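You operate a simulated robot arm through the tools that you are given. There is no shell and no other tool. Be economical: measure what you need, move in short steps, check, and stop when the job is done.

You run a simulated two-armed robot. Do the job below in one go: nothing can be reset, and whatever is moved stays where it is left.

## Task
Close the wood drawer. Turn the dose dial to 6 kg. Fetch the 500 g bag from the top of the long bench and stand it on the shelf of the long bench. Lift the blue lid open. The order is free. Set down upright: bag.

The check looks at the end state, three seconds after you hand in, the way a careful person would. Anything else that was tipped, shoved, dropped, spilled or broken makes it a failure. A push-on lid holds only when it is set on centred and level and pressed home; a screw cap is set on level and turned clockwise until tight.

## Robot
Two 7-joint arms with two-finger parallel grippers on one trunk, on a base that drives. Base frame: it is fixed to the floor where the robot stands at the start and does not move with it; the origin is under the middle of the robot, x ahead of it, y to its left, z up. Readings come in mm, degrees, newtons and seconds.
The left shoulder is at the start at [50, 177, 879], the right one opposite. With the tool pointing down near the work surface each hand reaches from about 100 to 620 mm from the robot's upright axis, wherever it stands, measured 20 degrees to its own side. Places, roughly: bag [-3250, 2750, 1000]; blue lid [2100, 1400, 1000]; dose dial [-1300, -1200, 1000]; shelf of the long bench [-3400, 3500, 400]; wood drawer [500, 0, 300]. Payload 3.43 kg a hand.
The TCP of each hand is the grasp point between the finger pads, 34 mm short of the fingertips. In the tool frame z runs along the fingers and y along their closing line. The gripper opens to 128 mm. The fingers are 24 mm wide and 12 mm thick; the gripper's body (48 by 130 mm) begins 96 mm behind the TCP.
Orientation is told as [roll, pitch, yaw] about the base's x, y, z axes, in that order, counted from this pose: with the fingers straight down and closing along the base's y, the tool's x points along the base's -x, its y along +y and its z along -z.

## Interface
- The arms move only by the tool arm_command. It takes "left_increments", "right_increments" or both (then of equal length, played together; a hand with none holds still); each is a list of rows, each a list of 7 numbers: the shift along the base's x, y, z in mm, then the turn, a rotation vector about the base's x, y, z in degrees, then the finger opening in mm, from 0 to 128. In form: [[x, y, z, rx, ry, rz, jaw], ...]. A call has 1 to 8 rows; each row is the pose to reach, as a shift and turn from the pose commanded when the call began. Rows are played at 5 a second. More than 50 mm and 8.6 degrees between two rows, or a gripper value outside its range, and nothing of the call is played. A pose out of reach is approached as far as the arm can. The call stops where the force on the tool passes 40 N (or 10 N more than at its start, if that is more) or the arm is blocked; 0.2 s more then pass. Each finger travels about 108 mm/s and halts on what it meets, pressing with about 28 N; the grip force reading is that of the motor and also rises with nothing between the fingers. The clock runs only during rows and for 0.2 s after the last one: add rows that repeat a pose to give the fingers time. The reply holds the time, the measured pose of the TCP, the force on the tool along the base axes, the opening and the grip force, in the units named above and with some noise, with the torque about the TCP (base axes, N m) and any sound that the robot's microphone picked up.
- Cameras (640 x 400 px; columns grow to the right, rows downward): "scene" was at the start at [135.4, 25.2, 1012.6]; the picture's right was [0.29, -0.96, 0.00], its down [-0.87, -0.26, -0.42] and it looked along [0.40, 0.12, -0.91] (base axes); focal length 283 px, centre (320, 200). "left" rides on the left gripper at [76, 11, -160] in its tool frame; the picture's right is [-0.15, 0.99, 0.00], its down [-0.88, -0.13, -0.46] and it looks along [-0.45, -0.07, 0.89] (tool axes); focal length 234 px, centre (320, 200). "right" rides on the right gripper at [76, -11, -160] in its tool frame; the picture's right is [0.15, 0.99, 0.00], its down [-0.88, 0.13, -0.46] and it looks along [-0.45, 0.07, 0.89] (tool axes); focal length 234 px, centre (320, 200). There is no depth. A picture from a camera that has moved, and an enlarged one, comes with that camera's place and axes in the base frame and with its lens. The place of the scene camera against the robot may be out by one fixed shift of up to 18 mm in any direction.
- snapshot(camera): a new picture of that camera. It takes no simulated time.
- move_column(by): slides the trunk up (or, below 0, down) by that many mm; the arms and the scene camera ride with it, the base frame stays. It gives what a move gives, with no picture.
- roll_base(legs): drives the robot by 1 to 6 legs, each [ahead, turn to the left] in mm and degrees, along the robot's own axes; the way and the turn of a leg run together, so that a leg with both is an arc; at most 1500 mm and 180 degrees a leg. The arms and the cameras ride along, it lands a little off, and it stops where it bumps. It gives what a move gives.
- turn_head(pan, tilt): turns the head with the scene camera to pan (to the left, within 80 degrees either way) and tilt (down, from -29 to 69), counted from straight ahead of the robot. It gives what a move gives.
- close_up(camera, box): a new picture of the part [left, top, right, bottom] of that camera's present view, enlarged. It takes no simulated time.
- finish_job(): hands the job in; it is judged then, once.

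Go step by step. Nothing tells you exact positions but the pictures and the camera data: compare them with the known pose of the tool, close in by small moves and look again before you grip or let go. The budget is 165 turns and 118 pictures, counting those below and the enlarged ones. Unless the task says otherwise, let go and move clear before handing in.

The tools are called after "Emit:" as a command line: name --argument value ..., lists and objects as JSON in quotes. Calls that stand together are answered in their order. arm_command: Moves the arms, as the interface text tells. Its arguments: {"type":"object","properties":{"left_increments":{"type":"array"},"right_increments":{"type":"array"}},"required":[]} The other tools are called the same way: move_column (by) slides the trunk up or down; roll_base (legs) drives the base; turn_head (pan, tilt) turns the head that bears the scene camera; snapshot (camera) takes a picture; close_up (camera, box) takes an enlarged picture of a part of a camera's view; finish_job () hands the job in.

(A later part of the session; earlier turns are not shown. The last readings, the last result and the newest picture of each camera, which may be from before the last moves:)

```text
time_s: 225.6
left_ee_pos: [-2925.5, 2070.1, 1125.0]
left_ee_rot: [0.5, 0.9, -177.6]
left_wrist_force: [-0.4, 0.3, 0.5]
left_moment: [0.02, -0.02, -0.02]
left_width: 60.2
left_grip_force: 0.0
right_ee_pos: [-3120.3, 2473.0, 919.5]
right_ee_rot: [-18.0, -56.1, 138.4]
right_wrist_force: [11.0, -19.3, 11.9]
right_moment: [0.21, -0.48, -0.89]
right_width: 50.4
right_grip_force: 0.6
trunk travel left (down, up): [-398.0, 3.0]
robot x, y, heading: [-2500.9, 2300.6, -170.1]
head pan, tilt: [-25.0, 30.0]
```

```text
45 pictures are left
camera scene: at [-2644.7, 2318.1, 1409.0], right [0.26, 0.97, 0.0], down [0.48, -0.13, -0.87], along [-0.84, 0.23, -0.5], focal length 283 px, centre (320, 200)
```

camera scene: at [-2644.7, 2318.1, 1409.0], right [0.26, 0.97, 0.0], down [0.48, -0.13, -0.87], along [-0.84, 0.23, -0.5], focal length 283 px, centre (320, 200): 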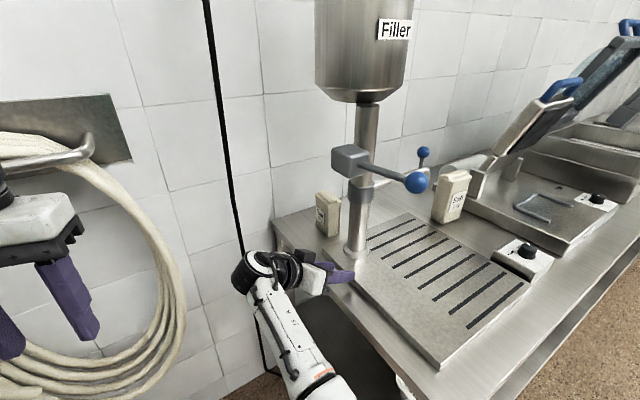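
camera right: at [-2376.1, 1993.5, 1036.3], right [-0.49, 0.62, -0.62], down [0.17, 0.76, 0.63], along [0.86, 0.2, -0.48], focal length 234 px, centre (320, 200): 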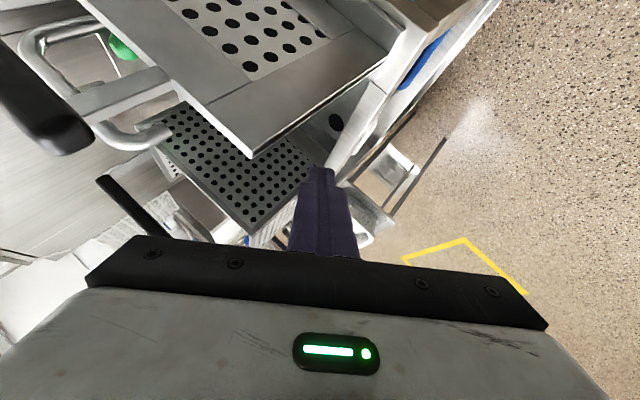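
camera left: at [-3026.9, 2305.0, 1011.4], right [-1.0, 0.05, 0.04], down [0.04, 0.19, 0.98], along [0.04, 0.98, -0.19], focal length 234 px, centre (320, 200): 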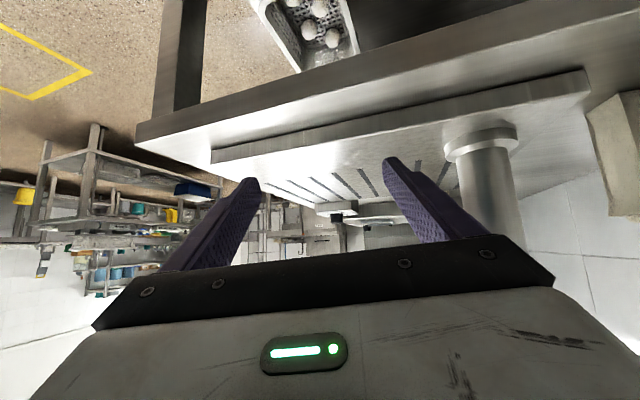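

Now the bag, the filler and the right hand are all in view, and the hand only needs to shift about 200 mm left. I retreat slightly, move left in front of the bag and open the fingers.

Emit:
arm_command --right_increments '[[15, -25, 15, 0, 0, 0, 50], [0, -45, 25, -0.4, 1.7, -1.4, 60], [-40, -50, 25, -0.8, 3.3, -2.7, 70], [-80, -50, 25, -1.2, 5, -4, 80], [-120, -48, 25, -1.7, 6.7, -5.4, 90], [-150, -46, 25, -2.1, 8.3, -6.7, 100], [-180, -43, 25, -2.5, 10, -8.1, 104]]'

Emit:
snapshot --camera "right"

Emit:
close_up --camera "scene" --box '[220, 150, 460, 300]'

```text
time_s: 226.3
left_ee_pos: [-2927.3, 2071.5, 1125.3]
left_ee_rot: [0.7, 1.1, -177.6]
left_wrist_force: [-0.4, 0.4, -0.4]
left_moment: [-0.06, -0.07, -0.01]
left_width: 60.2
left_grip_force: 0.0
right_ee_pos: [-3112.5, 2467.9, 914.9]
right_ee_rot: [-24.9, -59.0, 141.0]
right_wrist_force: [8.7, -10.8, 14.3]
right_moment: [-0.35, 0.31, 0.39]
right_width: 66.7
right_grip_force: 0.0
trunk travel left (down, up): [-398.0, 3.0]
robot x, y, heading: [-2499.4, 2298.4, -169.9]
head pan, tilt: [-25.0, 30.0]
stopped in row 3 (right hand): the force on the tool passed its limit at 70 N (the readings are from after the stop); the commanded pose is now the measured one
```

```text
44 pictures are left
camera right: at [-3018.7, 2317.9, 926.8], right [-0.78, -0.52, -0.34], down [-0.31, -0.15, 0.94], along [-0.54, 0.84, -0.04], focal length 234 px, centre (320, 200)
```

right: 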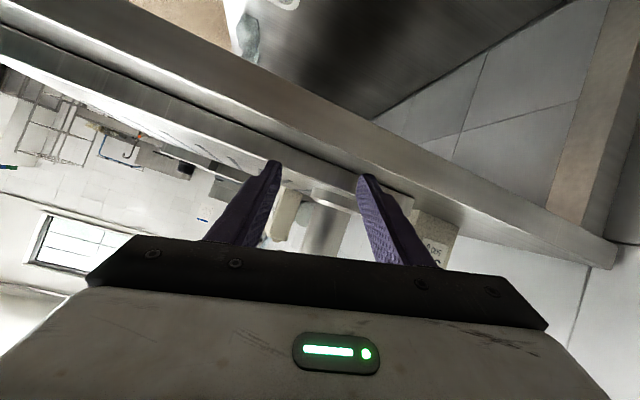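

```text
2.67 times, centred on (340, 225) of scene
camera zoom: at [-2647.0, 2320.6, 1408.7], right [0.26, 0.97, 0.0], down [0.48, -0.13, -0.87], along [-0.84, 0.23, -0.5], focal length 756 px, centre (267, 133)
```

zoom: 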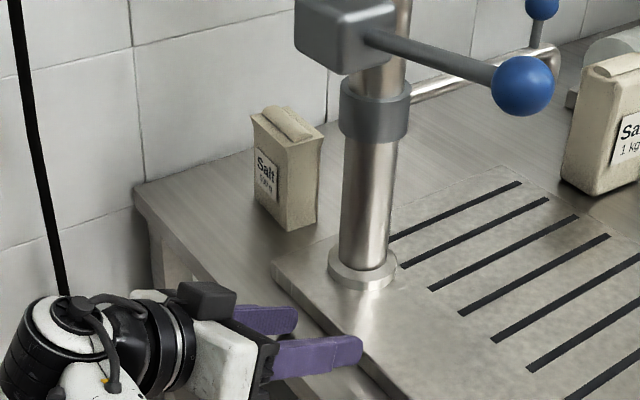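

One finger is pressing on the filler's base plate. I lift and draw the hand back first, without opening.

Emit:
arm_command --right_increments '[[8, -15, 15, 0, 0, 0, 60], [16, -35, 30, 0, 0, 0, 60], [25, -60, 40, 0, 0, 0, 60], [30, -85, 45, 0, 0, 0, 60]]'

Emit:
close_up --camera "scene" --box '[220, 150, 460, 300]'

```text
time_s: 227.5
left_ee_pos: [-2927.2, 2074.0, 1125.1]
left_ee_rot: [0.6, 1.1, -177.6]
left_wrist_force: [-0.7, -0.1, -1.0]
left_moment: [-0.01, -0.02, -0.03]
left_width: 60.0
left_grip_force: 0.0
right_ee_pos: [-3089.3, 2433.7, 945.1]
right_ee_rot: [-31.9, -61.0, 143.5]
right_wrist_force: [-0.5, 0.0, 0.5]
right_moment: [-0.01, -0.01, 0.0]
right_width: 60.2
right_grip_force: 0.2
trunk travel left (down, up): [-398.0, 3.0]
robot x, y, heading: [-2497.5, 2304.2, -170.3]
head pan, tilt: [-25.0, 30.0]
stopped in row 4 (right hand): the arm was blocked; the commanded pose is now the measured one
```

```text
2.67 times, centred on (340, 225) of scene
camera zoom: at [-2647.6, 2321.4, 1408.5], right [0.26, 0.97, 0.0], down [0.48, -0.13, -0.87], along [-0.84, 0.23, -0.5], focal length 756 px, centre (267, 133)
```

zoom: 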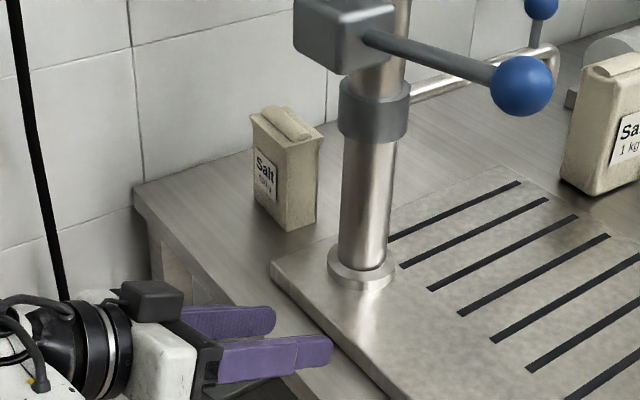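

Emit:
arm_command --right_increments '[[-35, -2, 3, -1.8, 1.9, 0, 60], [-70, -4, 5, -3.5, 3.8, -0.1, 70], [-105, -5, 7, -5.3, 5.7, -0.2, 80], [-140, -5, 9, -7.1, 7.7, -0.3, 90], [-175, -4, 10, -8.8, 9.6, -0.4, 104], [-211, -4, 10, -10.6, 11.5, -0.5, 104]]'

Emit:
snapshot --camera "right"

Emit:
close_up --camera "scene" --box '[220, 150, 460, 300]'

```text
time_s: 228.9
left_ee_pos: [-2928.4, 2072.5, 1124.4]
left_ee_rot: [0.6, 1.2, -177.5]
left_wrist_force: [0.4, -1.3, 0.1]
left_moment: [0.01, 0.04, 0.0]
left_width: 60.0
left_grip_force: 0.0
right_ee_pos: [-3209.0, 2442.6, 976.3]
right_ee_rot: [-0.4, -60.1, 115.8]
right_wrist_force: [0.9, 0.4, -1.0]
right_moment: [-0.01, 0.02, 0.03]
right_width: 103.9
right_grip_force: 0.1
right hand out of reach, approached as far as the arm can: row 3, 4, 5, 6
trunk travel left (down, up): [-398.0, 3.0]
robot x, y, heading: [-2500.8, 2300.8, -170.1]
head pan, tilt: [-25.0, 30.0]
```

```text
41 pictures are left
camera right: at [-3122.0, 2289.6, 991.1], right [-0.86, -0.49, -0.13], down [-0.14, -0.02, 0.99], along [-0.49, 0.87, -0.05], focal length 234 px, centre (320, 200)
```

right: 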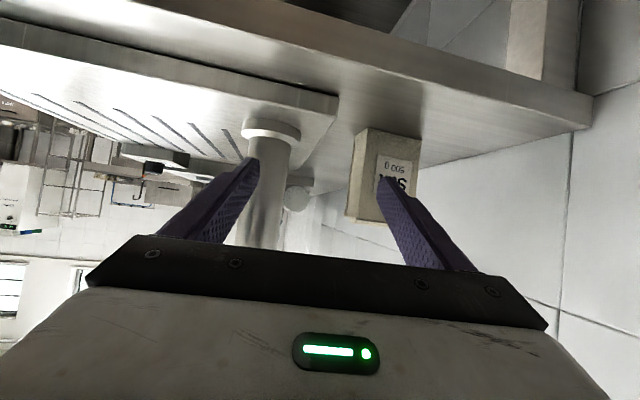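

```text
2.67 times, centred on (340, 225) of scene
camera zoom: at [-2647.4, 2320.2, 1408.6], right [0.26, 0.97, 0.0], down [0.48, -0.13, -0.87], along [-0.84, 0.23, -0.5], focal length 756 px, centre (267, 133)
```

zoom: 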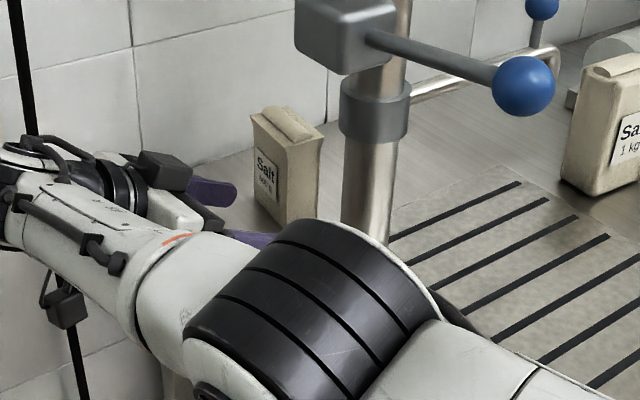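

The bag stands in front of the hand, yawed about 116°, centred near (−3393, 2567). I shift the left hand off the hose's line and drive forward 130 mm for reach.

Emit:
arm_command --left_increments '[[-9, 50, 0, 0, 0, 0, 20], [-17, 99, 0, 0, 0, 0, 20]]'

Emit:
roll_base --legs '[[130, 0]]'

Emit:
snapshot --camera "right"

```text
refused: row 1 steps farther than a row can; nothing moved
```

```text
time_s: 230.1
left_ee_pos: [-3055.8, 2052.0, 1123.8]
left_ee_rot: [0.8, 1.1, -177.6]
left_wrist_force: [-0.1, -0.3, -0.4]
left_moment: [0.03, -0.04, 0.01]
left_width: 59.9
left_grip_force: 0.1
right_ee_pos: [-3336.1, 2421.9, 976.6]
right_ee_rot: [-0.8, -60.0, 116.1]
right_wrist_force: [-0.8, -0.1, -0.6]
right_moment: [0.0, -0.02, 0.01]
right_width: 103.6
right_grip_force: 0.1
trunk travel left (down, up): [-398.0, 3.0]
robot x, y, heading: [-2625.5, 2280.3, -170.4]
head pan, tilt: [-25.0, 30.0]
```

```text
39 pictures are left
camera right: at [-3249.6, 2268.3, 989.9], right [-0.86, -0.49, -0.13], down [-0.14, -0.02, 0.99], along [-0.49, 0.87, -0.05], focal length 234 px, centre (320, 200)
```

right: 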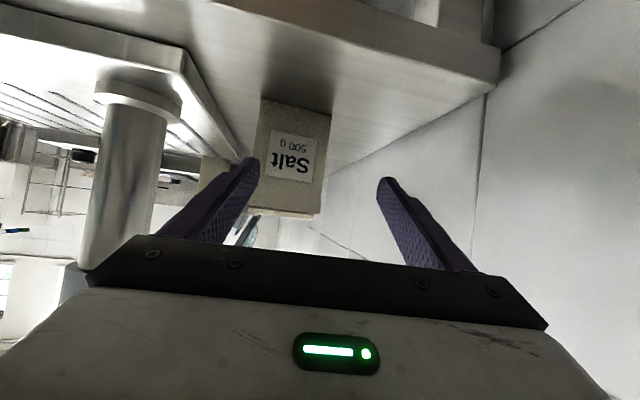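

The two views agree on the bag's front at about (−3336, 2499) with the bench top at z ≈ 881. I centre the hand 32 mm towards the column and check before going in.

Emit:
arm_command --right_increments '[[15, 7, -8, 0, 0, 0, 104], [29, 14, -16, 0, 0, 0, 104], [23, 30, -28, 0, 0, 0, 104], [23, 30, -28, 0, 0, 0, 104]]'

Emit:
snapshot --camera "right"

```text
time_s: 231.1
left_ee_pos: [-3053.8, 2050.6, 1124.6]
left_ee_rot: [0.7, 1.2, -177.6]
left_wrist_force: [0.1, 0.0, 0.2]
left_moment: [0.01, 0.01, -0.02]
left_width: 60.1
left_grip_force: 0.1
right_ee_pos: [-3332.9, 2439.9, 944.0]
right_ee_rot: [-0.6, -60.1, 116.0]
right_wrist_force: [-0.4, -0.5, -0.8]
right_moment: [0.0, 0.02, 0.0]
right_width: 103.8
right_grip_force: 0.0
right hand out of reach, approached as far as the arm can: row 1, 2, 3, 4
trunk travel left (down, up): [-398.0, 3.0]
robot x, y, heading: [-2624.5, 2280.5, -170.3]
head pan, tilt: [-25.0, 30.0]
```

```text
38 pictures are left
camera right: at [-3247.8, 2285.6, 957.1], right [-0.86, -0.49, -0.13], down [-0.14, -0.02, 0.99], along [-0.49, 0.87, -0.05], focal length 234 px, centre (320, 200)
```

right: 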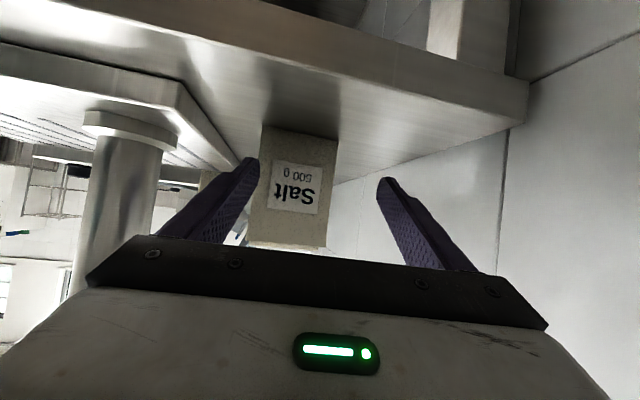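

Emit:
roll_base --legs '[[-25, 0]]'

Emit:
snapshot --camera "right"

```text
time_s: 231.9
left_ee_pos: [-3028.6, 2056.7, 1125.3]
left_ee_rot: [0.7, 1.1, -177.6]
left_wrist_force: [0.2, 0.5, 0.3]
left_moment: [0.0, 0.0, -0.01]
left_width: 59.9
left_grip_force: 0.1
right_ee_pos: [-3308.4, 2443.4, 943.4]
right_ee_rot: [-0.7, -60.2, 116.0]
right_wrist_force: [-0.1, -0.8, 0.4]
right_moment: [0.0, -0.03, 0.06]
right_width: 103.8
right_grip_force: 0.1
trunk travel left (down, up): [-398.0, 3.0]
robot x, y, heading: [-2598.3, 2283.4, -170.4]
head pan, tilt: [-25.0, 30.0]
```

```text
37 pictures are left
camera right: at [-3222.5, 2289.9, 957.8], right [-0.86, -0.49, -0.13], down [-0.14, -0.02, 0.99], along [-0.49, 0.87, -0.05], focal length 234 px, centre (320, 200)
```

right: 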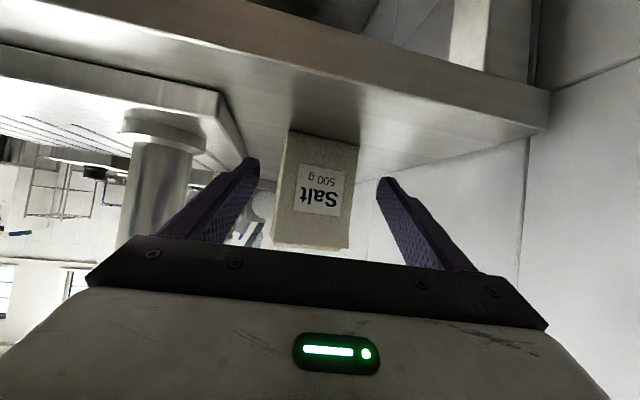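

Centred. I advance 80 mm along the pointing direction.

Emit:
arm_command --right_increments '[[-9, 18, -2, 0, 0, 0, 104], [-18, 36, -4, 0, 0, 0, 104], [-27, 54, -5, 0, 0, 0, 104], [-35, 72, -6, 0, 0, 0, 104], [-35, 72, -6, 0, 0, 0, 104]]'

Emit:
snapshot --camera "right"

Emit:
close_up --camera "scene" --box '[220, 150, 460, 300]'

```text
time_s: 233.2
left_ee_pos: [-3029.7, 2055.3, 1124.0]
left_ee_rot: [0.7, 1.0, -177.6]
left_wrist_force: [-0.2, 0.1, 0.1]
left_moment: [0.04, 0.01, 0.01]
left_width: 59.9
left_grip_force: 0.0
right_ee_pos: [-3337.9, 2517.0, 939.1]
right_ee_rot: [-0.7, -60.1, 116.1]
right_wrist_force: [1.1, -0.9, 0.5]
right_moment: [0.0, -0.01, 0.0]
right_width: 103.9
right_grip_force: 0.0
right hand out of reach, approached as far as the arm can: row 2, 3, 4, 5
trunk travel left (down, up): [-398.0, 3.0]
robot x, y, heading: [-2600.5, 2281.7, -170.2]
head pan, tilt: [-25.0, 30.0]
```

```text
36 pictures are left
camera right: at [-3252.1, 2363.9, 952.5], right [-0.86, -0.49, -0.13], down [-0.14, -0.02, 0.99], along [-0.49, 0.87, -0.05], focal length 234 px, centre (320, 200)
```

right: 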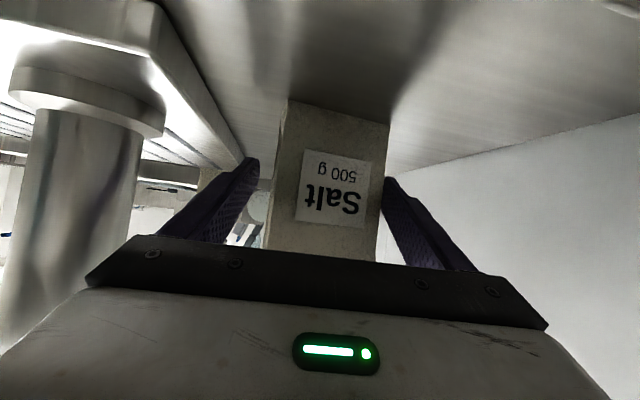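

```text
2.67 times, centred on (340, 225) of scene
camera zoom: at [-2750.2, 2303.3, 1408.5], right [0.26, 0.97, 0.0], down [0.48, -0.13, -0.87], along [-0.84, 0.23, -0.5], focal length 756 px, centre (267, 133)
```

zoom: 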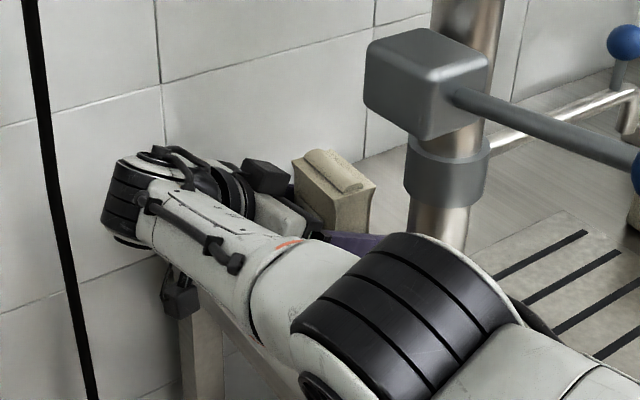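

The bag is between the pads. I close on it.

Emit:
arm_command --right_increments '[[0, 0, 0, 0, 0, 0, 90], [0, 0, 0, 0, 0, 0, 76], [0, 0, 0, 0, 0, 0, 60], [0, 0, 0, 0, 0, 0, 50], [0, 0, 0, 0, 0, 0, 45], [0, 0, 0, 0, 0, 0, 45]]'

Emit:
snapshot --camera "right"

```text
time_s: 234.6
left_ee_pos: [-3030.7, 2054.8, 1125.6]
left_ee_rot: [0.7, 1.1, -177.7]
left_wrist_force: [-0.4, -0.7, 0.3]
left_moment: [0.01, 0.0, 0.02]
left_width: 59.7
left_grip_force: 0.0
right_ee_pos: [-3338.7, 2517.1, 938.3]
right_ee_rot: [-0.5, -60.1, 116.0]
right_wrist_force: [-1.4, -1.2, -0.2]
right_moment: [-0.14, 0.21, 0.02]
right_width: 87.3
right_grip_force: 28.3
trunk travel left (down, up): [-398.0, 3.0]
robot x, y, heading: [-2601.3, 2285.5, -170.1]
head pan, tilt: [-25.0, 30.0]
```

```text
34 pictures are left
camera right: at [-3252.2, 2363.6, 952.5], right [-0.86, -0.49, -0.13], down [-0.14, -0.02, 0.99], along [-0.49, 0.87, -0.05], focal length 234 px, centre (320, 200)
```

right: 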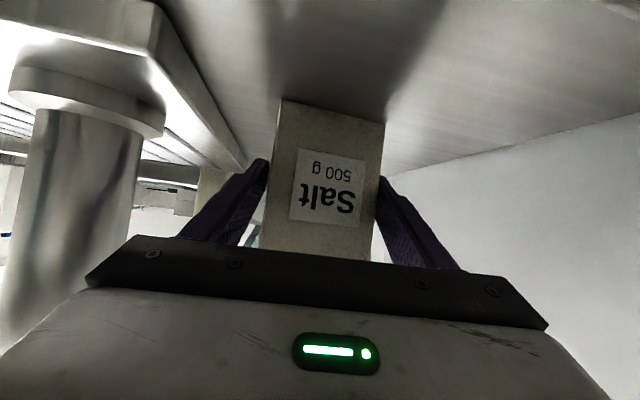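

Gripped at 87 mm. I lift it with the arm.

Emit:
arm_command --right_increments '[[0, 0, 10, 0, 0, 0, 45], [0, 0, 20, 0, 0, 0, 45], [0, 0, 32, 0, 0, 0, 45], [0, 0, 45, 0, 0, 0, 45]]'

Emit:
snapshot --camera "right"

```text
time_s: 235.6
left_ee_pos: [-3031.3, 2055.2, 1124.1]
left_ee_rot: [0.7, 1.2, -177.6]
left_wrist_force: [-0.8, -0.1, 0.4]
left_moment: [0.02, 0.02, 0.01]
left_width: 60.1
left_grip_force: 0.1
right_ee_pos: [-3346.9, 2515.1, 982.1]
right_ee_rot: [-0.9, -60.0, 116.1]
right_wrist_force: [-0.2, 1.0, -4.2]
right_moment: [-0.04, 0.02, 0.0]
right_width: 87.6
right_grip_force: 28.2
right hand out of reach, approached as far as the arm can: row 2, 3, 4
trunk travel left (down, up): [-398.0, 3.0]
robot x, y, heading: [-2599.4, 2279.8, -170.2]
head pan, tilt: [-25.0, 30.0]
```

```text
33 pictures are left
camera right: at [-3262.2, 2361.4, 995.1], right [-0.86, -0.49, -0.13], down [-0.14, -0.02, 0.99], along [-0.49, 0.87, -0.05], focal length 234 px, centre (320, 200)
```

right: 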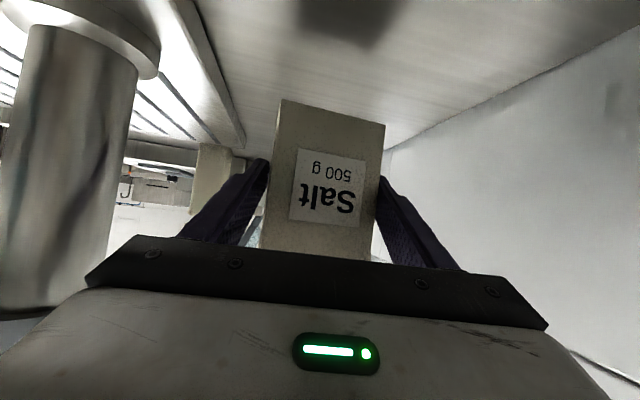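

The bag is lifted clear. I draw it back off the bench end with the arm, then swing the base a little left.

Emit:
arm_command --right_increments '[[8, -18, 0, 0, 0, 0, 45], [17, -36, 0, 0, 0, 0, 45], [26, -54, 0, 0, 0, 0, 45], [35, -72, 0, 0, 0, 0, 45]]'

Emit:
roll_base --legs '[[0, 8]]'

Emit:
turn_head --pan -35 --tilt 40

Emit:
snapshot --camera "scene"

```text
time_s: 236.6
left_ee_pos: [-3030.4, 2056.6, 1124.2]
left_ee_rot: [0.7, 1.1, -177.5]
left_wrist_force: [0.2, 0.3, 0.3]
left_moment: [0.0, -0.02, 0.01]
left_width: 60.0
left_grip_force: 0.0
right_ee_pos: [-3317.2, 2440.5, 980.4]
right_ee_rot: [-0.8, -60.2, 116.1]
right_wrist_force: [0.3, -0.4, -5.2]
right_moment: [-0.02, -0.01, -0.01]
right_width: 87.4
right_grip_force: 28.0
right hand out of reach, approached as far as the arm can: row 2, 3, 4
trunk travel left (down, up): [-398.0, 3.0]
robot x, y, heading: [-2605.0, 2285.0, -170.4]
head pan, tilt: [-25.0, 30.0]
```

```text
time_s: 237.6
left_ee_pos: [-2994.9, 1997.4, 1123.8]
left_ee_rot: [0.7, 1.2, -169.8]
left_wrist_force: [0.4, 0.5, 0.1]
left_moment: [0.02, -0.03, 0.03]
left_width: 60.3
left_grip_force: 0.0
right_ee_pos: [-3333.4, 2338.1, 980.3]
right_ee_rot: [-0.8, -60.1, 124.1]
right_wrist_force: [0.3, 0.4, -4.8]
right_moment: [0.01, -0.04, -0.01]
right_width: 87.3
right_grip_force: 27.7
trunk travel left (down, up): [-398.0, 3.0]
robot x, y, heading: [-2602.7, 2283.4, -162.0]
head pan, tilt: [-25.0, 30.0]
```

```text
time_s: 238.3
left_ee_pos: [-2995.3, 1999.1, 1124.5]
left_ee_rot: [0.7, 1.2, -169.6]
left_wrist_force: [0.9, -0.3, 0.4]
left_moment: [-0.01, 0.0, 0.01]
left_width: 60.0
left_grip_force: 0.0
right_ee_pos: [-3332.6, 2338.9, 980.4]
right_ee_rot: [-1.0, -60.1, 124.1]
right_wrist_force: [-0.2, -1.2, -4.7]
right_moment: [-0.01, -0.01, 0.02]
right_width: 87.0
right_grip_force: 27.9
trunk travel left (down, up): [-398.0, 3.0]
robot x, y, heading: [-2604.1, 2282.6, -162.3]
head pan, tilt: [-35.0, 40.0]
```

```text
32 pictures are left
camera scene: at [-2742.6, 2295.6, 1393.1], right [0.3, 0.96, 0.0], down [0.61, -0.19, -0.77], along [-0.73, 0.23, -0.64], focal length 283 px, centre (320, 200)
```

scene: 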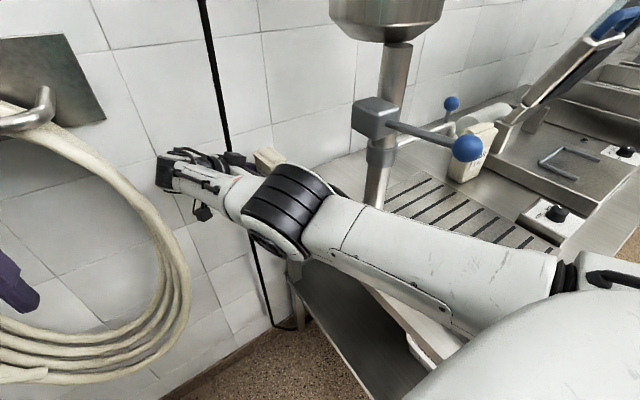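

All clear of the bench end. I lower the trunk with the bag to shelf level.

Emit:
move_column --by -390

Emit:
snapshot --camera "right"

Emit:
snapshot --camera "scene"

```text
time_s: 242.0
left_ee_pos: [-2993.7, 1999.0, 734.3]
left_ee_rot: [0.7, 1.1, -169.7]
left_wrist_force: [-0.6, 0.3, -0.3]
left_moment: [-0.01, -0.02, 0.0]
left_width: 59.9
left_grip_force: 0.0
right_ee_pos: [-3331.8, 2340.5, 590.3]
right_ee_rot: [-0.9, -60.0, 124.0]
right_wrist_force: [0.1, 0.9, -5.7]
right_moment: [-0.04, -0.07, -0.01]
right_width: 87.0
right_grip_force: 27.8
trunk travel left (down, up): [-8.0, 393.0]
robot x, y, heading: [-2600.5, 2282.0, -162.3]
head pan, tilt: [-35.0, 40.0]
```

```text
31 pictures are left
camera right: at [-3226.0, 2199.1, 604.1], right [-0.79, -0.6, -0.13], down [-0.14, -0.04, 0.99], along [-0.6, 0.8, -0.05], focal length 234 px, centre (320, 200)
```

right: 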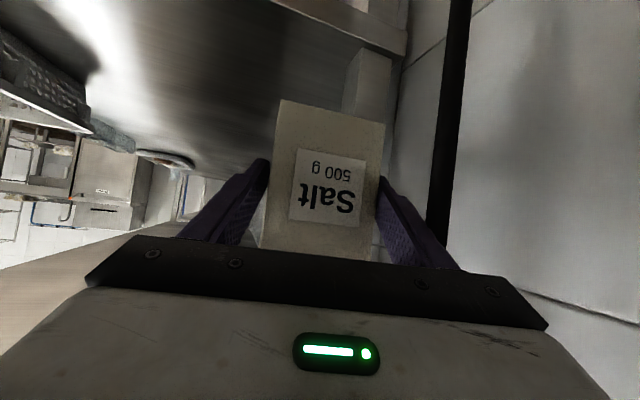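

```text
30 pictures are left
camera scene: at [-2742.3, 2295.6, 1003.1], right [0.3, 0.95, 0.0], down [0.61, -0.19, -0.77], along [-0.73, 0.23, -0.64], focal length 283 px, centre (320, 200)
```

scene: 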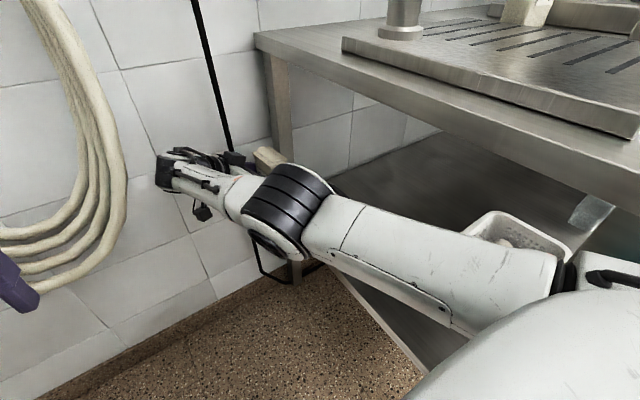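

Shelf level looks like z ≈ 390, with its end edge near q ≈ 3335. I swing the base right 13° to carry the bag in over the shelf.

Emit:
roll_base --legs '[[0, -13]]'

Emit:
snapshot --camera "right"

Emit:
snapshot --camera "scene"

```text
time_s: 243.2
left_ee_pos: [-3048.3, 2093.3, 733.3]
left_ee_rot: [0.7, 1.2, 177.4]
left_wrist_force: [-0.1, 0.0, -0.2]
left_moment: [-0.02, 0.02, -0.01]
left_width: 60.1
left_grip_force: 0.1
right_ee_pos: [-3300.5, 2501.9, 590.9]
right_ee_rot: [-0.8, -60.2, 111.1]
right_wrist_force: [-0.8, -0.7, -5.2]
right_moment: [-0.04, 0.0, -0.02]
right_width: 87.0
right_grip_force: 27.9
trunk travel left (down, up): [-8.0, 393.0]
robot x, y, heading: [-2600.8, 2284.1, -175.2]
head pan, tilt: [-35.0, 40.0]
```

```text
29 pictures are left
camera right: at [-3229.0, 2341.8, 604.3], right [-0.9, -0.41, -0.13], down [-0.14, -0.01, 0.99], along [-0.41, 0.91, -0.05], focal length 234 px, centre (320, 200)
```

right: 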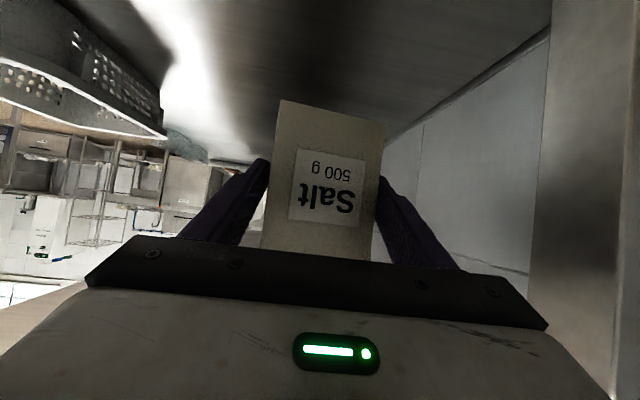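

```text
28 pictures are left
camera scene: at [-2737.5, 2328.8, 1003.1], right [0.5, 0.86, 0.0], down [0.56, -0.32, -0.77], along [-0.66, 0.39, -0.64], focal length 283 px, centre (320, 200)
```

scene: 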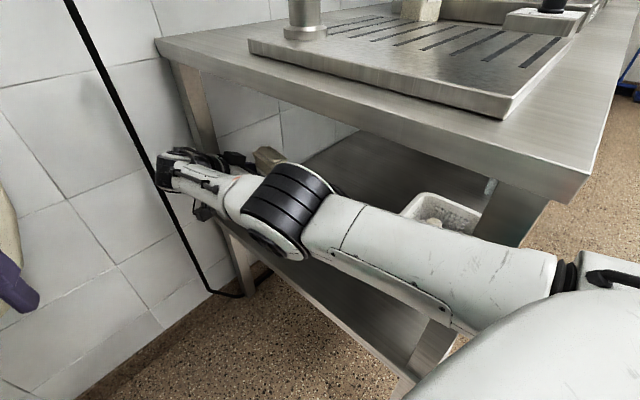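

The bag is inside the shelf bay, clear of the leg. I lower it with the arm.

Emit:
arm_command --right_increments '[[0, 0, -15, 0, 0, 0, 45], [0, 0, -30, 0, 0, 0, 45], [0, 0, -45, 0, 0, 0, 45], [0, 0, -60, 0, 0, 0, 45], [0, 0, -75, 0, 0, 0, 45], [0, 0, -90, 0, 0, 0, 45], [0, 0, -105, 0, 0, 0, 45]]'

Emit:
snapshot --camera "right"

```text
time_s: 244.8
left_ee_pos: [-3048.8, 2094.5, 734.9]
left_ee_rot: [0.8, 1.1, 177.4]
left_wrist_force: [-0.7, -0.1, 0.4]
left_moment: [-0.01, 0.02, -0.03]
left_width: 60.0
left_grip_force: 0.1
right_ee_pos: [-3274.2, 2512.3, 496.8]
right_ee_rot: [-0.9, -60.1, 111.1]
right_wrist_force: [1.3, 1.2, -5.4]
right_moment: [-0.03, 0.01, -0.01]
right_width: 86.2
right_grip_force: 27.8
right hand out of reach, approached as far as the arm can: row 1, 2, 3, 4, 5, 6, 7
trunk travel left (down, up): [-8.0, 393.0]
robot x, y, heading: [-2599.6, 2282.5, -175.1]
head pan, tilt: [-35.0, 40.0]
```

```text
27 pictures are left
camera right: at [-3203.4, 2350.7, 511.4], right [-0.9, -0.41, -0.13], down [-0.14, -0.01, 0.99], along [-0.41, 0.91, -0.05], focal length 234 px, centre (320, 200)
```

right: 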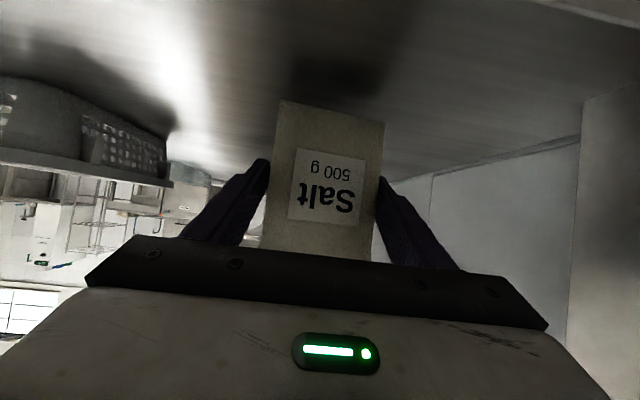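

Emit:
arm_command --right_increments '[[4, 2, -10, 0, 0, 0, 45], [8, 3, -20, 0, 0, 0, 45], [12, 5, -30, 0, 0, 0, 45], [16, 6, -40, 0, 0, 0, 45], [20, 8, -50, 0, 0, 0, 45], [24, 9, -60, 0, 0, 0, 45]]'

Emit:
snapshot --camera "right"

```text
time_s: 246.2
left_ee_pos: [-3047.3, 2093.4, 735.3]
left_ee_rot: [0.7, 0.9, 177.4]
left_wrist_force: [0.0, 0.9, 0.4]
left_moment: [0.0, 0.01, 0.0]
left_width: 60.0
left_grip_force: 0.1
right_ee_pos: [-3253.7, 2521.9, 447.1]
right_ee_rot: [0.5, -60.8, 110.2]
right_wrist_force: [-7.6, -2.7, 27.9]
right_moment: [-0.02, -0.2, 0.04]
right_width: 79.6
right_grip_force: 28.5
trunk travel left (down, up): [-8.0, 393.0]
robot x, y, heading: [-2599.2, 2288.7, -175.1]
head pan, tilt: [-35.0, 40.0]
```

```text
26 pictures are left
camera right: at [-3181.7, 2361.1, 459.2], right [-0.9, -0.41, -0.12], down [-0.13, -0.01, 0.99], along [-0.41, 0.91, -0.04], focal length 234 px, centre (320, 200)
```

right: 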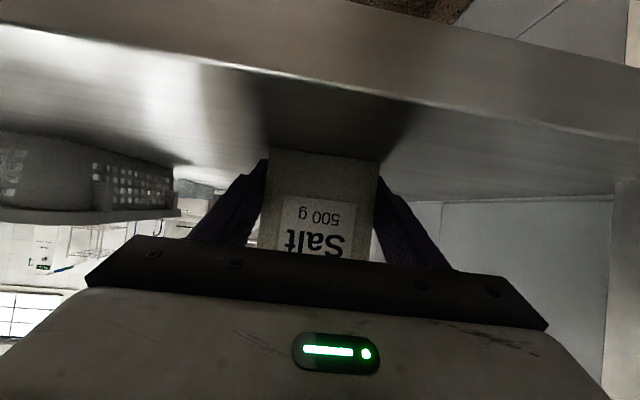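

The bag has touched down on the shelf (28 N up). I ease the pressure and open the fingers slowly.

Emit:
arm_command --right_increments '[[0, 0, 3, 0, 0, 0, 45], [0, 0, 4, 0, 0, 0, 80], [0, 0, 4, 0, 0, 0, 88], [0, 0, 4, 0, 0, 0, 96], [0, 0, 4, 0, 0, 0, 104], [0, 0, 4, 0, 0, 0, 108]]'

Emit:
snapshot --camera "right"

```text
time_s: 247.3
left_ee_pos: [-3046.7, 2094.1, 735.0]
left_ee_rot: [0.7, 1.0, 177.2]
left_wrist_force: [0.5, 0.0, 0.2]
left_moment: [0.0, 0.05, 0.0]
left_width: 60.0
left_grip_force: 0.1
right_ee_pos: [-3249.5, 2521.7, 447.7]
right_ee_rot: [-1.1, -60.9, 110.6]
right_wrist_force: [12.1, -2.6, 13.5]
right_moment: [-0.02, 0.44, 0.07]
right_width: 97.6
right_grip_force: 0.1
trunk travel left (down, up): [-8.0, 393.0]
robot x, y, heading: [-2600.0, 2282.1, -175.2]
head pan, tilt: [-35.0, 40.0]
stopped in row 5 (right hand): the force on the tool passed its limit at 43 N (the readings are from after the stop); the commanded pose is now the measured one
```

```text
25 pictures are left
camera right: at [-3179.9, 2360.7, 459.0], right [-0.91, -0.4, -0.14], down [-0.14, -0.02, 0.99], along [-0.4, 0.92, -0.04], focal length 234 px, centre (320, 200)
```

right: 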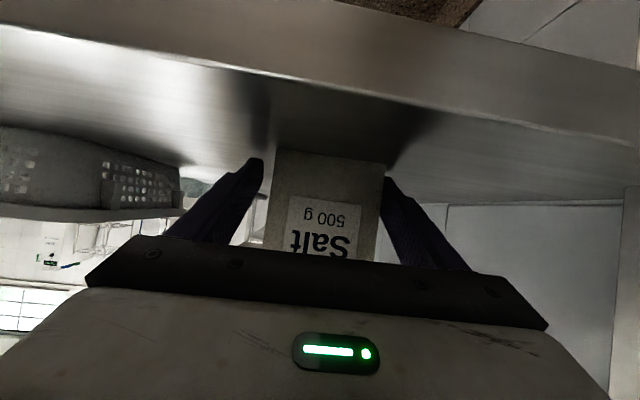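

Emit:
arm_command --right_increments '[[-2, -1, 5, 0, 0, 0, 100], [-3, -2, 10, 0, 0, 0, 104], [-3, -2, 12, 0, 0, 0, 108], [-3, -2, 12, 0, 0, 0, 110]]'

Emit:
snapshot --camera "right"

```text
time_s: 248.3
left_ee_pos: [-3048.5, 2095.5, 734.8]
left_ee_rot: [0.8, 1.1, 177.2]
left_wrist_force: [0.5, 0.5, 0.2]
left_moment: [0.04, 0.0, 0.0]
left_width: 60.2
left_grip_force: 0.0
right_ee_pos: [-3252.8, 2521.2, 455.3]
right_ee_rot: [-1.4, -60.5, 111.0]
right_wrist_force: [-0.4, -0.4, -0.3]
right_moment: [0.01, 0.0, 0.0]
right_width: 110.0
right_grip_force: 0.1
trunk travel left (down, up): [-8.0, 393.0]
robot x, y, heading: [-2601.1, 2284.8, -175.2]
head pan, tilt: [-35.0, 40.0]
```

```text
24 pictures are left
camera right: at [-3182.7, 2359.4, 468.4], right [-0.9, -0.4, -0.14], down [-0.15, -0.01, 0.99], along [-0.4, 0.92, -0.05], focal length 234 px, centre (320, 200)
```

right: 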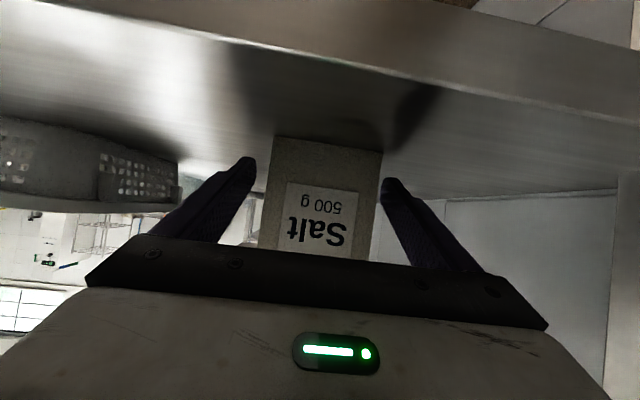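

The bag stands on its own with clear fingers. I withdraw along the pointing direction.

Emit:
arm_command --right_increments '[[5, -14, 0, 0, 0, 0, 110], [10, -28, 0, 0, 0, 0, 110], [16, -44, 2, 0, 0, 0, 110], [23, -62, 5, 0, 0, 0, 110], [31, -82, 8, 0, 0, 0, 110]]'

Emit:
snapshot --camera "right"

```text
time_s: 249.7
left_ee_pos: [-3049.9, 2094.3, 734.7]
left_ee_rot: [0.8, 1.0, 177.3]
left_wrist_force: [-0.3, -0.1, -0.2]
left_moment: [-0.02, 0.01, 0.01]
left_width: 59.9
left_grip_force: 0.0
right_ee_pos: [-3224.7, 2472.1, 461.5]
right_ee_rot: [-2.9, -62.1, 110.0]
right_wrist_force: [-0.1, -0.6, -0.1]
right_moment: [0.0, -0.03, -0.02]
right_width: 110.0
right_grip_force: 0.0
trunk travel left (down, up): [-8.0, 393.0]
robot x, y, heading: [-2600.5, 2280.9, -175.3]
head pan, tilt: [-35.0, 40.0]
stopped in row 5 (right hand): the arm was blocked; the commanded pose is now the measured one
```

```text
23 pictures are left
camera right: at [-3160.2, 2308.2, 469.5], right [-0.92, -0.36, -0.15], down [-0.15, -0.04, 0.99], along [-0.36, 0.93, -0.02], focal length 234 px, centre (320, 200)
```

right: 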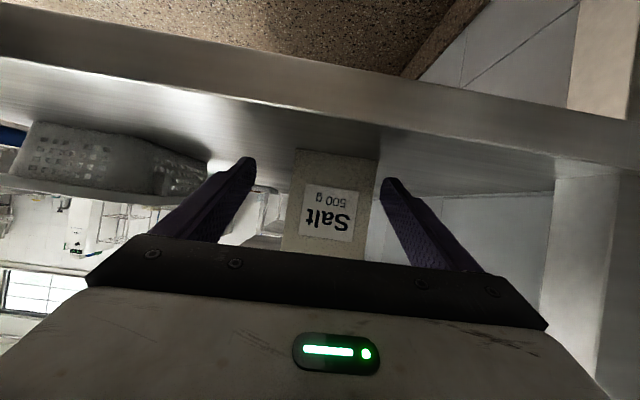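

The fingertips are clear of the bag. I swing the base left to bring the hand out from under the bench and back into the open.

Emit:
roll_base --legs '[[0, 14], [-560, 0]]'

Emit:
turn_head --pan -15 --tilt 30

Emit:
snapshot --camera "scene"

```text
time_s: 253.6
left_ee_pos: [-2495.5, 2177.5, 742.2]
left_ee_rot: [0.8, 0.3, -170.8]
left_wrist_force: [-0.5, 0.3, -1.2]
left_moment: [-0.02, -0.01, 0.01]
left_width: 60.0
left_grip_force: 0.0
right_ee_pos: [-2752.0, 2494.5, 459.9]
right_ee_rot: [-3.5, -62.0, 124.0]
right_wrist_force: [-0.8, 0.4, -0.2]
right_moment: [0.03, 0.02, -0.02]
right_width: 110.1
right_grip_force: 0.1
trunk travel left (down, up): [-8.0, 393.0]
robot x, y, heading: [-2107.8, 2456.7, -162.0]
head pan, tilt: [-35.0, 40.0]
stopped in leg 2: the robot was blocked; the commanded pose is now the measured one
```

```text
time_s: 254.4
left_ee_pos: [-2496.3, 2178.2, 741.4]
left_ee_rot: [0.8, 0.4, -170.7]
left_wrist_force: [-0.7, 0.2, 0.0]
left_moment: [0.01, 0.01, -0.02]
left_width: 60.1
left_grip_force: 0.0
right_ee_pos: [-2752.2, 2492.0, 461.6]
right_ee_rot: [-3.0, -61.8, 123.6]
right_wrist_force: [0.5, -0.1, -0.6]
right_moment: [-0.01, 0.0, 0.01]
right_width: 109.7
right_grip_force: 0.1
trunk travel left (down, up): [-8.0, 393.0]
robot x, y, heading: [-2099.9, 2452.8, -162.0]
head pan, tilt: [-15.0, 30.0]
```

```text
22 pictures are left
camera scene: at [-2254.8, 2437.6, 1018.5], right [-0.05, 1.0, 0.0], down [0.5, 0.02, -0.87], along [-0.86, -0.05, -0.5], focal length 283 px, centre (320, 200)
```

scene: 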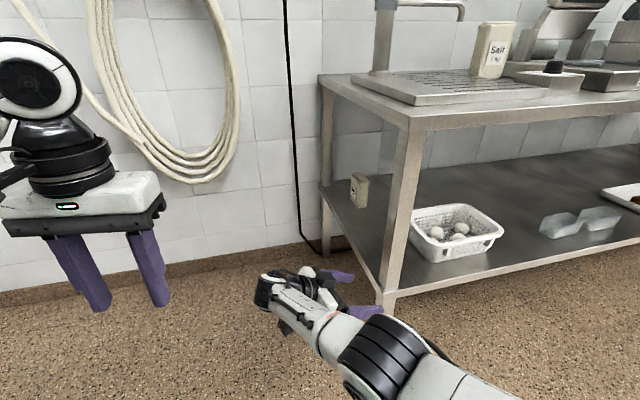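

The bag stands upright on the shelf. The left elbow is now against the machine, so I ease forward, turn, and back out diagonally into the open.

Emit:
roll_base --legs '[[110, 0], [0, 28], [-420, 0]]'

```text
time_s: 256.5
left_ee_pos: [-2522.0, 2058.9, 746.9]
left_ee_rot: [0.4, -0.7, -157.2]
left_wrist_force: [2.0, -2.7, -4.0]
left_moment: [0.34, 0.22, 0.03]
left_width: 59.8
left_grip_force: 0.1
right_ee_pos: [-2848.4, 2283.5, 460.5]
right_ee_rot: [-3.7, -62.2, 139.6]
right_wrist_force: [0.1, -0.9, 0.2]
right_moment: [0.0, 0.01, 0.01]
right_width: 110.1
right_grip_force: 0.0
trunk travel left (down, up): [-8.0, 393.0]
robot x, y, heading: [-2217.1, 2414.7, -146.4]
head pan, tilt: [-15.0, 30.0]
stopped in leg 2: the robot was blocked; the commanded pose is now the measured one
```

Emit:
roll_base --legs '[[0, -10]]'

Emit:
move_column --by 300

Emit:
roll_base --legs '[[0, 22], [-400, 0]]'

```text
time_s: 257.6
left_ee_pos: [-2577.0, 2118.5, 747.5]
left_ee_rot: [0.4, -0.6, -167.2]
left_wrist_force: [0.4, 0.2, -0.2]
left_moment: [-0.02, 0.01, 0.01]
left_width: 59.9
left_grip_force: 0.1
right_ee_pos: [-2860.8, 2395.5, 465.1]
right_ee_rot: [-3.4, -62.2, 129.2]
right_wrist_force: [-0.4, 0.7, 0.5]
right_moment: [-0.03, 0.03, 0.01]
right_width: 110.3
right_grip_force: 0.0
trunk travel left (down, up): [-8.0, 393.0]
robot x, y, heading: [-2211.2, 2418.8, -156.5]
head pan, tilt: [-15.0, 30.0]
```

```text
time_s: 260.6
left_ee_pos: [-2576.9, 2119.1, 1046.7]
left_ee_rot: [0.4, -0.6, -167.1]
left_wrist_force: [0.2, 0.7, -0.6]
left_moment: [0.0, -0.03, -0.04]
left_width: 59.8
left_grip_force: 0.1
right_ee_pos: [-2859.2, 2396.3, 764.9]
right_ee_rot: [-3.4, -62.2, 129.4]
right_wrist_force: [-0.7, 0.3, 0.2]
right_moment: [-0.02, -0.01, -0.01]
right_width: 110.3
right_grip_force: 0.1
trunk travel left (down, up): [-308.0, 93.0]
robot x, y, heading: [-2211.3, 2417.5, -156.5]
head pan, tilt: [-15.0, 30.0]
```

```text
time_s: 264.3
left_ee_pos: [-2157.8, 2288.1, 1047.1]
left_ee_rot: [0.4, -0.7, -145.4]
left_wrist_force: [-0.2, 0.7, -0.1]
left_moment: [0.01, 0.01, -0.01]
left_width: 60.0
left_grip_force: 0.1
right_ee_pos: [-2524.1, 2441.5, 764.3]
right_ee_rot: [-3.3, -62.2, 151.2]
right_wrist_force: [0.8, 0.6, -0.5]
right_moment: [-0.03, 0.03, 0.03]
right_width: 109.9
right_grip_force: 0.0
trunk travel left (down, up): [-308.0, 93.0]
robot x, y, heading: [-1929.7, 2703.4, -134.8]
head pan, tilt: [-15.0, 30.0]
```

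In the open again. I head for the alley behind the machines with both arms narrow, in legs that keep clear of the hose.

Emit:
arm_command --right_increments '[[0, 0, 0, 0, 0, 0, 90], [0, 0, 0, 0, 0, 0, 70], [0, 0, 0, 0, 0, 0, 50]]'

Emit:
roll_base --legs '[[0, -14], [687, 0], [0, 45], [700, 0], [0, 32]]'

Emit:
turn_head --pan 0 --tilt 20

Emit:
snapshot --camera "scene"

```text
time_s: 265.1
left_ee_pos: [-2157.3, 2288.2, 1047.1]
left_ee_rot: [0.4, -0.6, -145.5]
left_wrist_force: [-0.6, 0.1, -0.1]
left_moment: [-0.01, 0.03, -0.02]
left_width: 60.0
left_grip_force: 0.0
right_ee_pos: [-2524.0, 2441.0, 763.8]
right_ee_rot: [-3.5, -62.2, 151.2]
right_wrist_force: [-0.4, 0.0, 0.0]
right_moment: [-0.02, -0.02, -0.02]
right_width: 50.1
right_grip_force: 0.1
trunk travel left (down, up): [-308.0, 93.0]
robot x, y, heading: [-1931.8, 2702.3, -134.8]
head pan, tilt: [-15.0, 30.0]
```

```text
time_s: 274.8
left_ee_pos: [-2637.2, 1259.6, 1048.1]
left_ee_rot: [0.4, -0.6, -113.9]
left_wrist_force: [-0.2, 0.2, -0.1]
left_moment: [-0.03, 0.03, 0.02]
left_width: 59.9
left_grip_force: 0.1
right_ee_pos: [-3029.2, 1201.8, 761.7]
right_ee_rot: [-4.2, -61.8, -177.5]
right_wrist_force: [18.6, 10.7, 9.1]
right_moment: [-0.21, 0.14, 0.25]
right_width: 43.5
right_grip_force: 0.1
trunk travel left (down, up): [-308.0, 93.0]
robot x, y, heading: [-2659.8, 1731.0, -103.1]
head pan, tilt: [-15.0, 30.0]
stopped in leg 4: the force on the tool passed its limit at 55 N (the readings are from after the stop); the commanded pose is now the measured one
```

```text
time_s: 275.5
left_ee_pos: [-2638.2, 1258.3, 1046.7]
left_ee_rot: [0.4, -0.6, -113.9]
left_wrist_force: [0.3, 1.1, -1.5]
left_moment: [0.01, 0.0, 0.0]
left_width: 60.0
left_grip_force: 0.1
right_ee_pos: [-3029.0, 1202.9, 762.2]
right_ee_rot: [-4.5, -61.9, -177.4]
right_wrist_force: [24.0, 12.9, 10.9]
right_moment: [-0.25, 0.19, 0.35]
right_width: 43.1
right_grip_force: 0.0
trunk travel left (down, up): [-308.0, 93.0]
robot x, y, heading: [-2663.1, 1728.3, -103.0]
head pan, tilt: [0.0, 20.0]
```

```text
21 pictures are left
camera scene: at [-2689.4, 1580.6, 1334.9], right [-0.97, 0.23, 0.0], down [0.08, 0.33, -0.94], along [-0.22, -0.92, -0.34], focal length 283 px, centre (320, 200)
```

scene: 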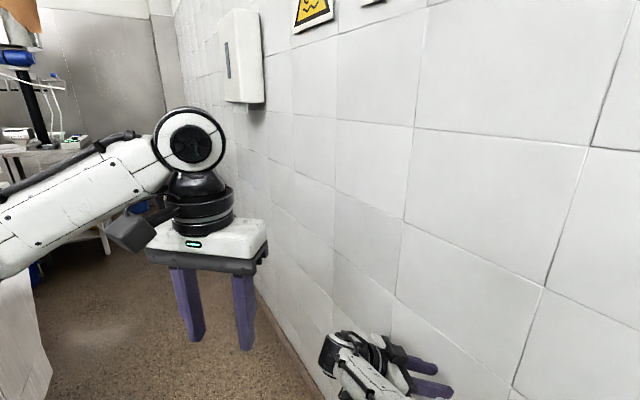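

The right fingers brushed the wall. I turn parallel to it and go down the alley.

Emit:
roll_base --legs '[[0, 27], [900, 0], [0, 4.5], [900, 0]]'

Emit:
turn_head --pan 30 --tilt 20

Emit:
snapshot --camera "scene"

```text
time_s: 286.4
left_ee_pos: [-1917.6, -397.8, 1047.1]
left_ee_rot: [0.4, -0.6, -83.3]
left_wrist_force: [-0.4, 0.0, 0.1]
left_moment: [0.01, 0.0, -0.02]
left_width: 60.1
left_grip_force: 0.0
right_ee_pos: [-2226.9, -645.0, 759.2]
right_ee_rot: [-4.7, -61.9, -146.5]
right_wrist_force: [-0.3, 0.0, -0.3]
right_moment: [-0.02, 0.0, 0.02]
right_width: 50.1
right_grip_force: 0.1
trunk travel left (down, up): [-308.0, 93.0]
robot x, y, heading: [-2178.6, -6.9, -72.5]
head pan, tilt: [0.0, 20.0]
```

```text
time_s: 287.4
left_ee_pos: [-1918.9, -397.9, 1048.1]
left_ee_rot: [0.4, -0.6, -83.3]
left_wrist_force: [0.0, -0.2, 0.0]
left_moment: [0.02, -0.03, 0.05]
left_width: 59.8
left_grip_force: 0.0
right_ee_pos: [-2226.3, -645.7, 760.4]
right_ee_rot: [-4.7, -61.7, -146.7]
right_wrist_force: [-0.1, -0.5, 1.0]
right_moment: [-0.02, 0.02, -0.01]
right_width: 49.9
right_grip_force: 0.0
trunk travel left (down, up): [-308.0, 93.0]
robot x, y, heading: [-2175.8, -2.2, -72.6]
head pan, tilt: [30.0, 20.0]
```

```text
20 pictures are left
camera scene: at [-2081.3, -125.3, 1334.6], right [-0.68, -0.74, 0.0], down [-0.25, 0.23, -0.94], along [0.69, -0.64, -0.34], focal length 283 px, centre (320, 200)
```

scene: 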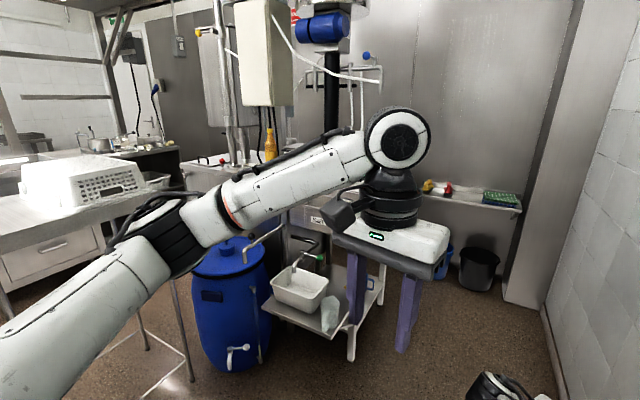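

Open space ahead, and the brine counter's end is behind my left arm in the picture. I lower the left hand and move closer for a look.

Emit:
arm_command --left_increments '[[0, 0, -45, 0, 0, 0, 20], [0, 0, -90, 0, 0, 0, 20], [0, 0, -135, 0, 0, 0, 20], [0, 0, -180, 0, 0, 0, 20], [0, 0, -225, 0, 0, 0, 20], [0, 0, -270, 0, 0, 0, 20]]'

Emit:
roll_base --legs '[[750, 0]]'

Emit:
turn_head --pan 45 --tilt 22

Emit:
snapshot --camera "scene"

```text
time_s: 288.8
left_ee_pos: [-1917.7, -398.6, 777.5]
left_ee_rot: [0.4, -0.7, -83.3]
left_wrist_force: [0.2, -0.2, -0.5]
left_moment: [0.01, 0.02, 0.02]
left_width: 20.0
left_grip_force: 0.2
right_ee_pos: [-2227.9, -646.8, 760.4]
right_ee_rot: [-4.8, -61.9, -146.5]
right_wrist_force: [0.4, 0.0, -0.1]
right_moment: [-0.05, 0.0, 0.03]
right_width: 49.8
right_grip_force: 0.0
trunk travel left (down, up): [-308.0, 93.0]
robot x, y, heading: [-2181.2, -2.4, -72.6]
head pan, tilt: [30.0, 20.0]
```

```text
time_s: 292.9
left_ee_pos: [-1688.3, -1114.8, 778.9]
left_ee_rot: [0.4, -0.5, -83.0]
left_wrist_force: [-0.4, 0.1, -0.5]
left_moment: [0.0, -0.02, 0.03]
left_width: 20.1
left_grip_force: 0.0
right_ee_pos: [-1997.5, -1362.5, 759.5]
right_ee_rot: [-4.6, -61.8, -146.2]
right_wrist_force: [0.4, 0.0, -0.3]
right_moment: [-0.01, 0.0, 0.02]
right_width: 50.1
right_grip_force: 0.0
trunk travel left (down, up): [-308.0, 93.0]
robot x, y, heading: [-1953.3, -720.7, -72.3]
head pan, tilt: [30.0, 20.0]
```

```text
time_s: 293.6
left_ee_pos: [-1690.5, -1112.9, 778.0]
left_ee_rot: [0.5, -0.6, -82.9]
left_wrist_force: [0.6, -0.3, 0.2]
left_moment: [-0.03, 0.03, 0.0]
left_width: 20.2
left_grip_force: 0.0
right_ee_pos: [-1996.6, -1362.0, 760.1]
right_ee_rot: [-4.7, -61.9, -146.3]
right_wrist_force: [1.0, -0.7, 0.3]
right_moment: [-0.01, 0.04, 0.02]
right_width: 49.9
right_grip_force: 0.0
trunk travel left (down, up): [-308.0, 93.0]
robot x, y, heading: [-1948.5, -718.8, -72.2]
head pan, tilt: [45.0, 22.0]
```

```text
19 pictures are left
camera scene: at [-1840.7, -820.8, 1331.3], right [-0.46, -0.89, 0.0], down [-0.33, 0.17, -0.93], along [0.82, -0.43, -0.37], focal length 283 px, centre (320, 200)
```

scene: 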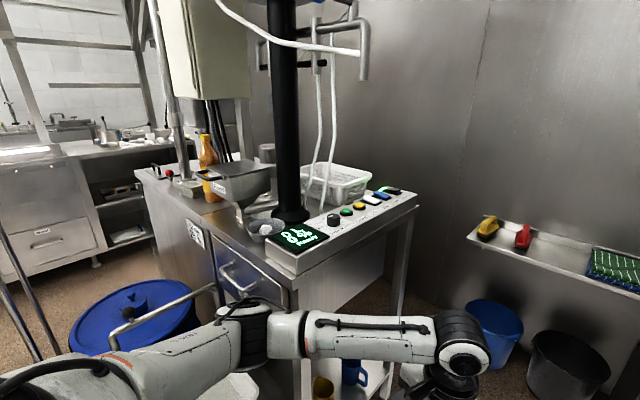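

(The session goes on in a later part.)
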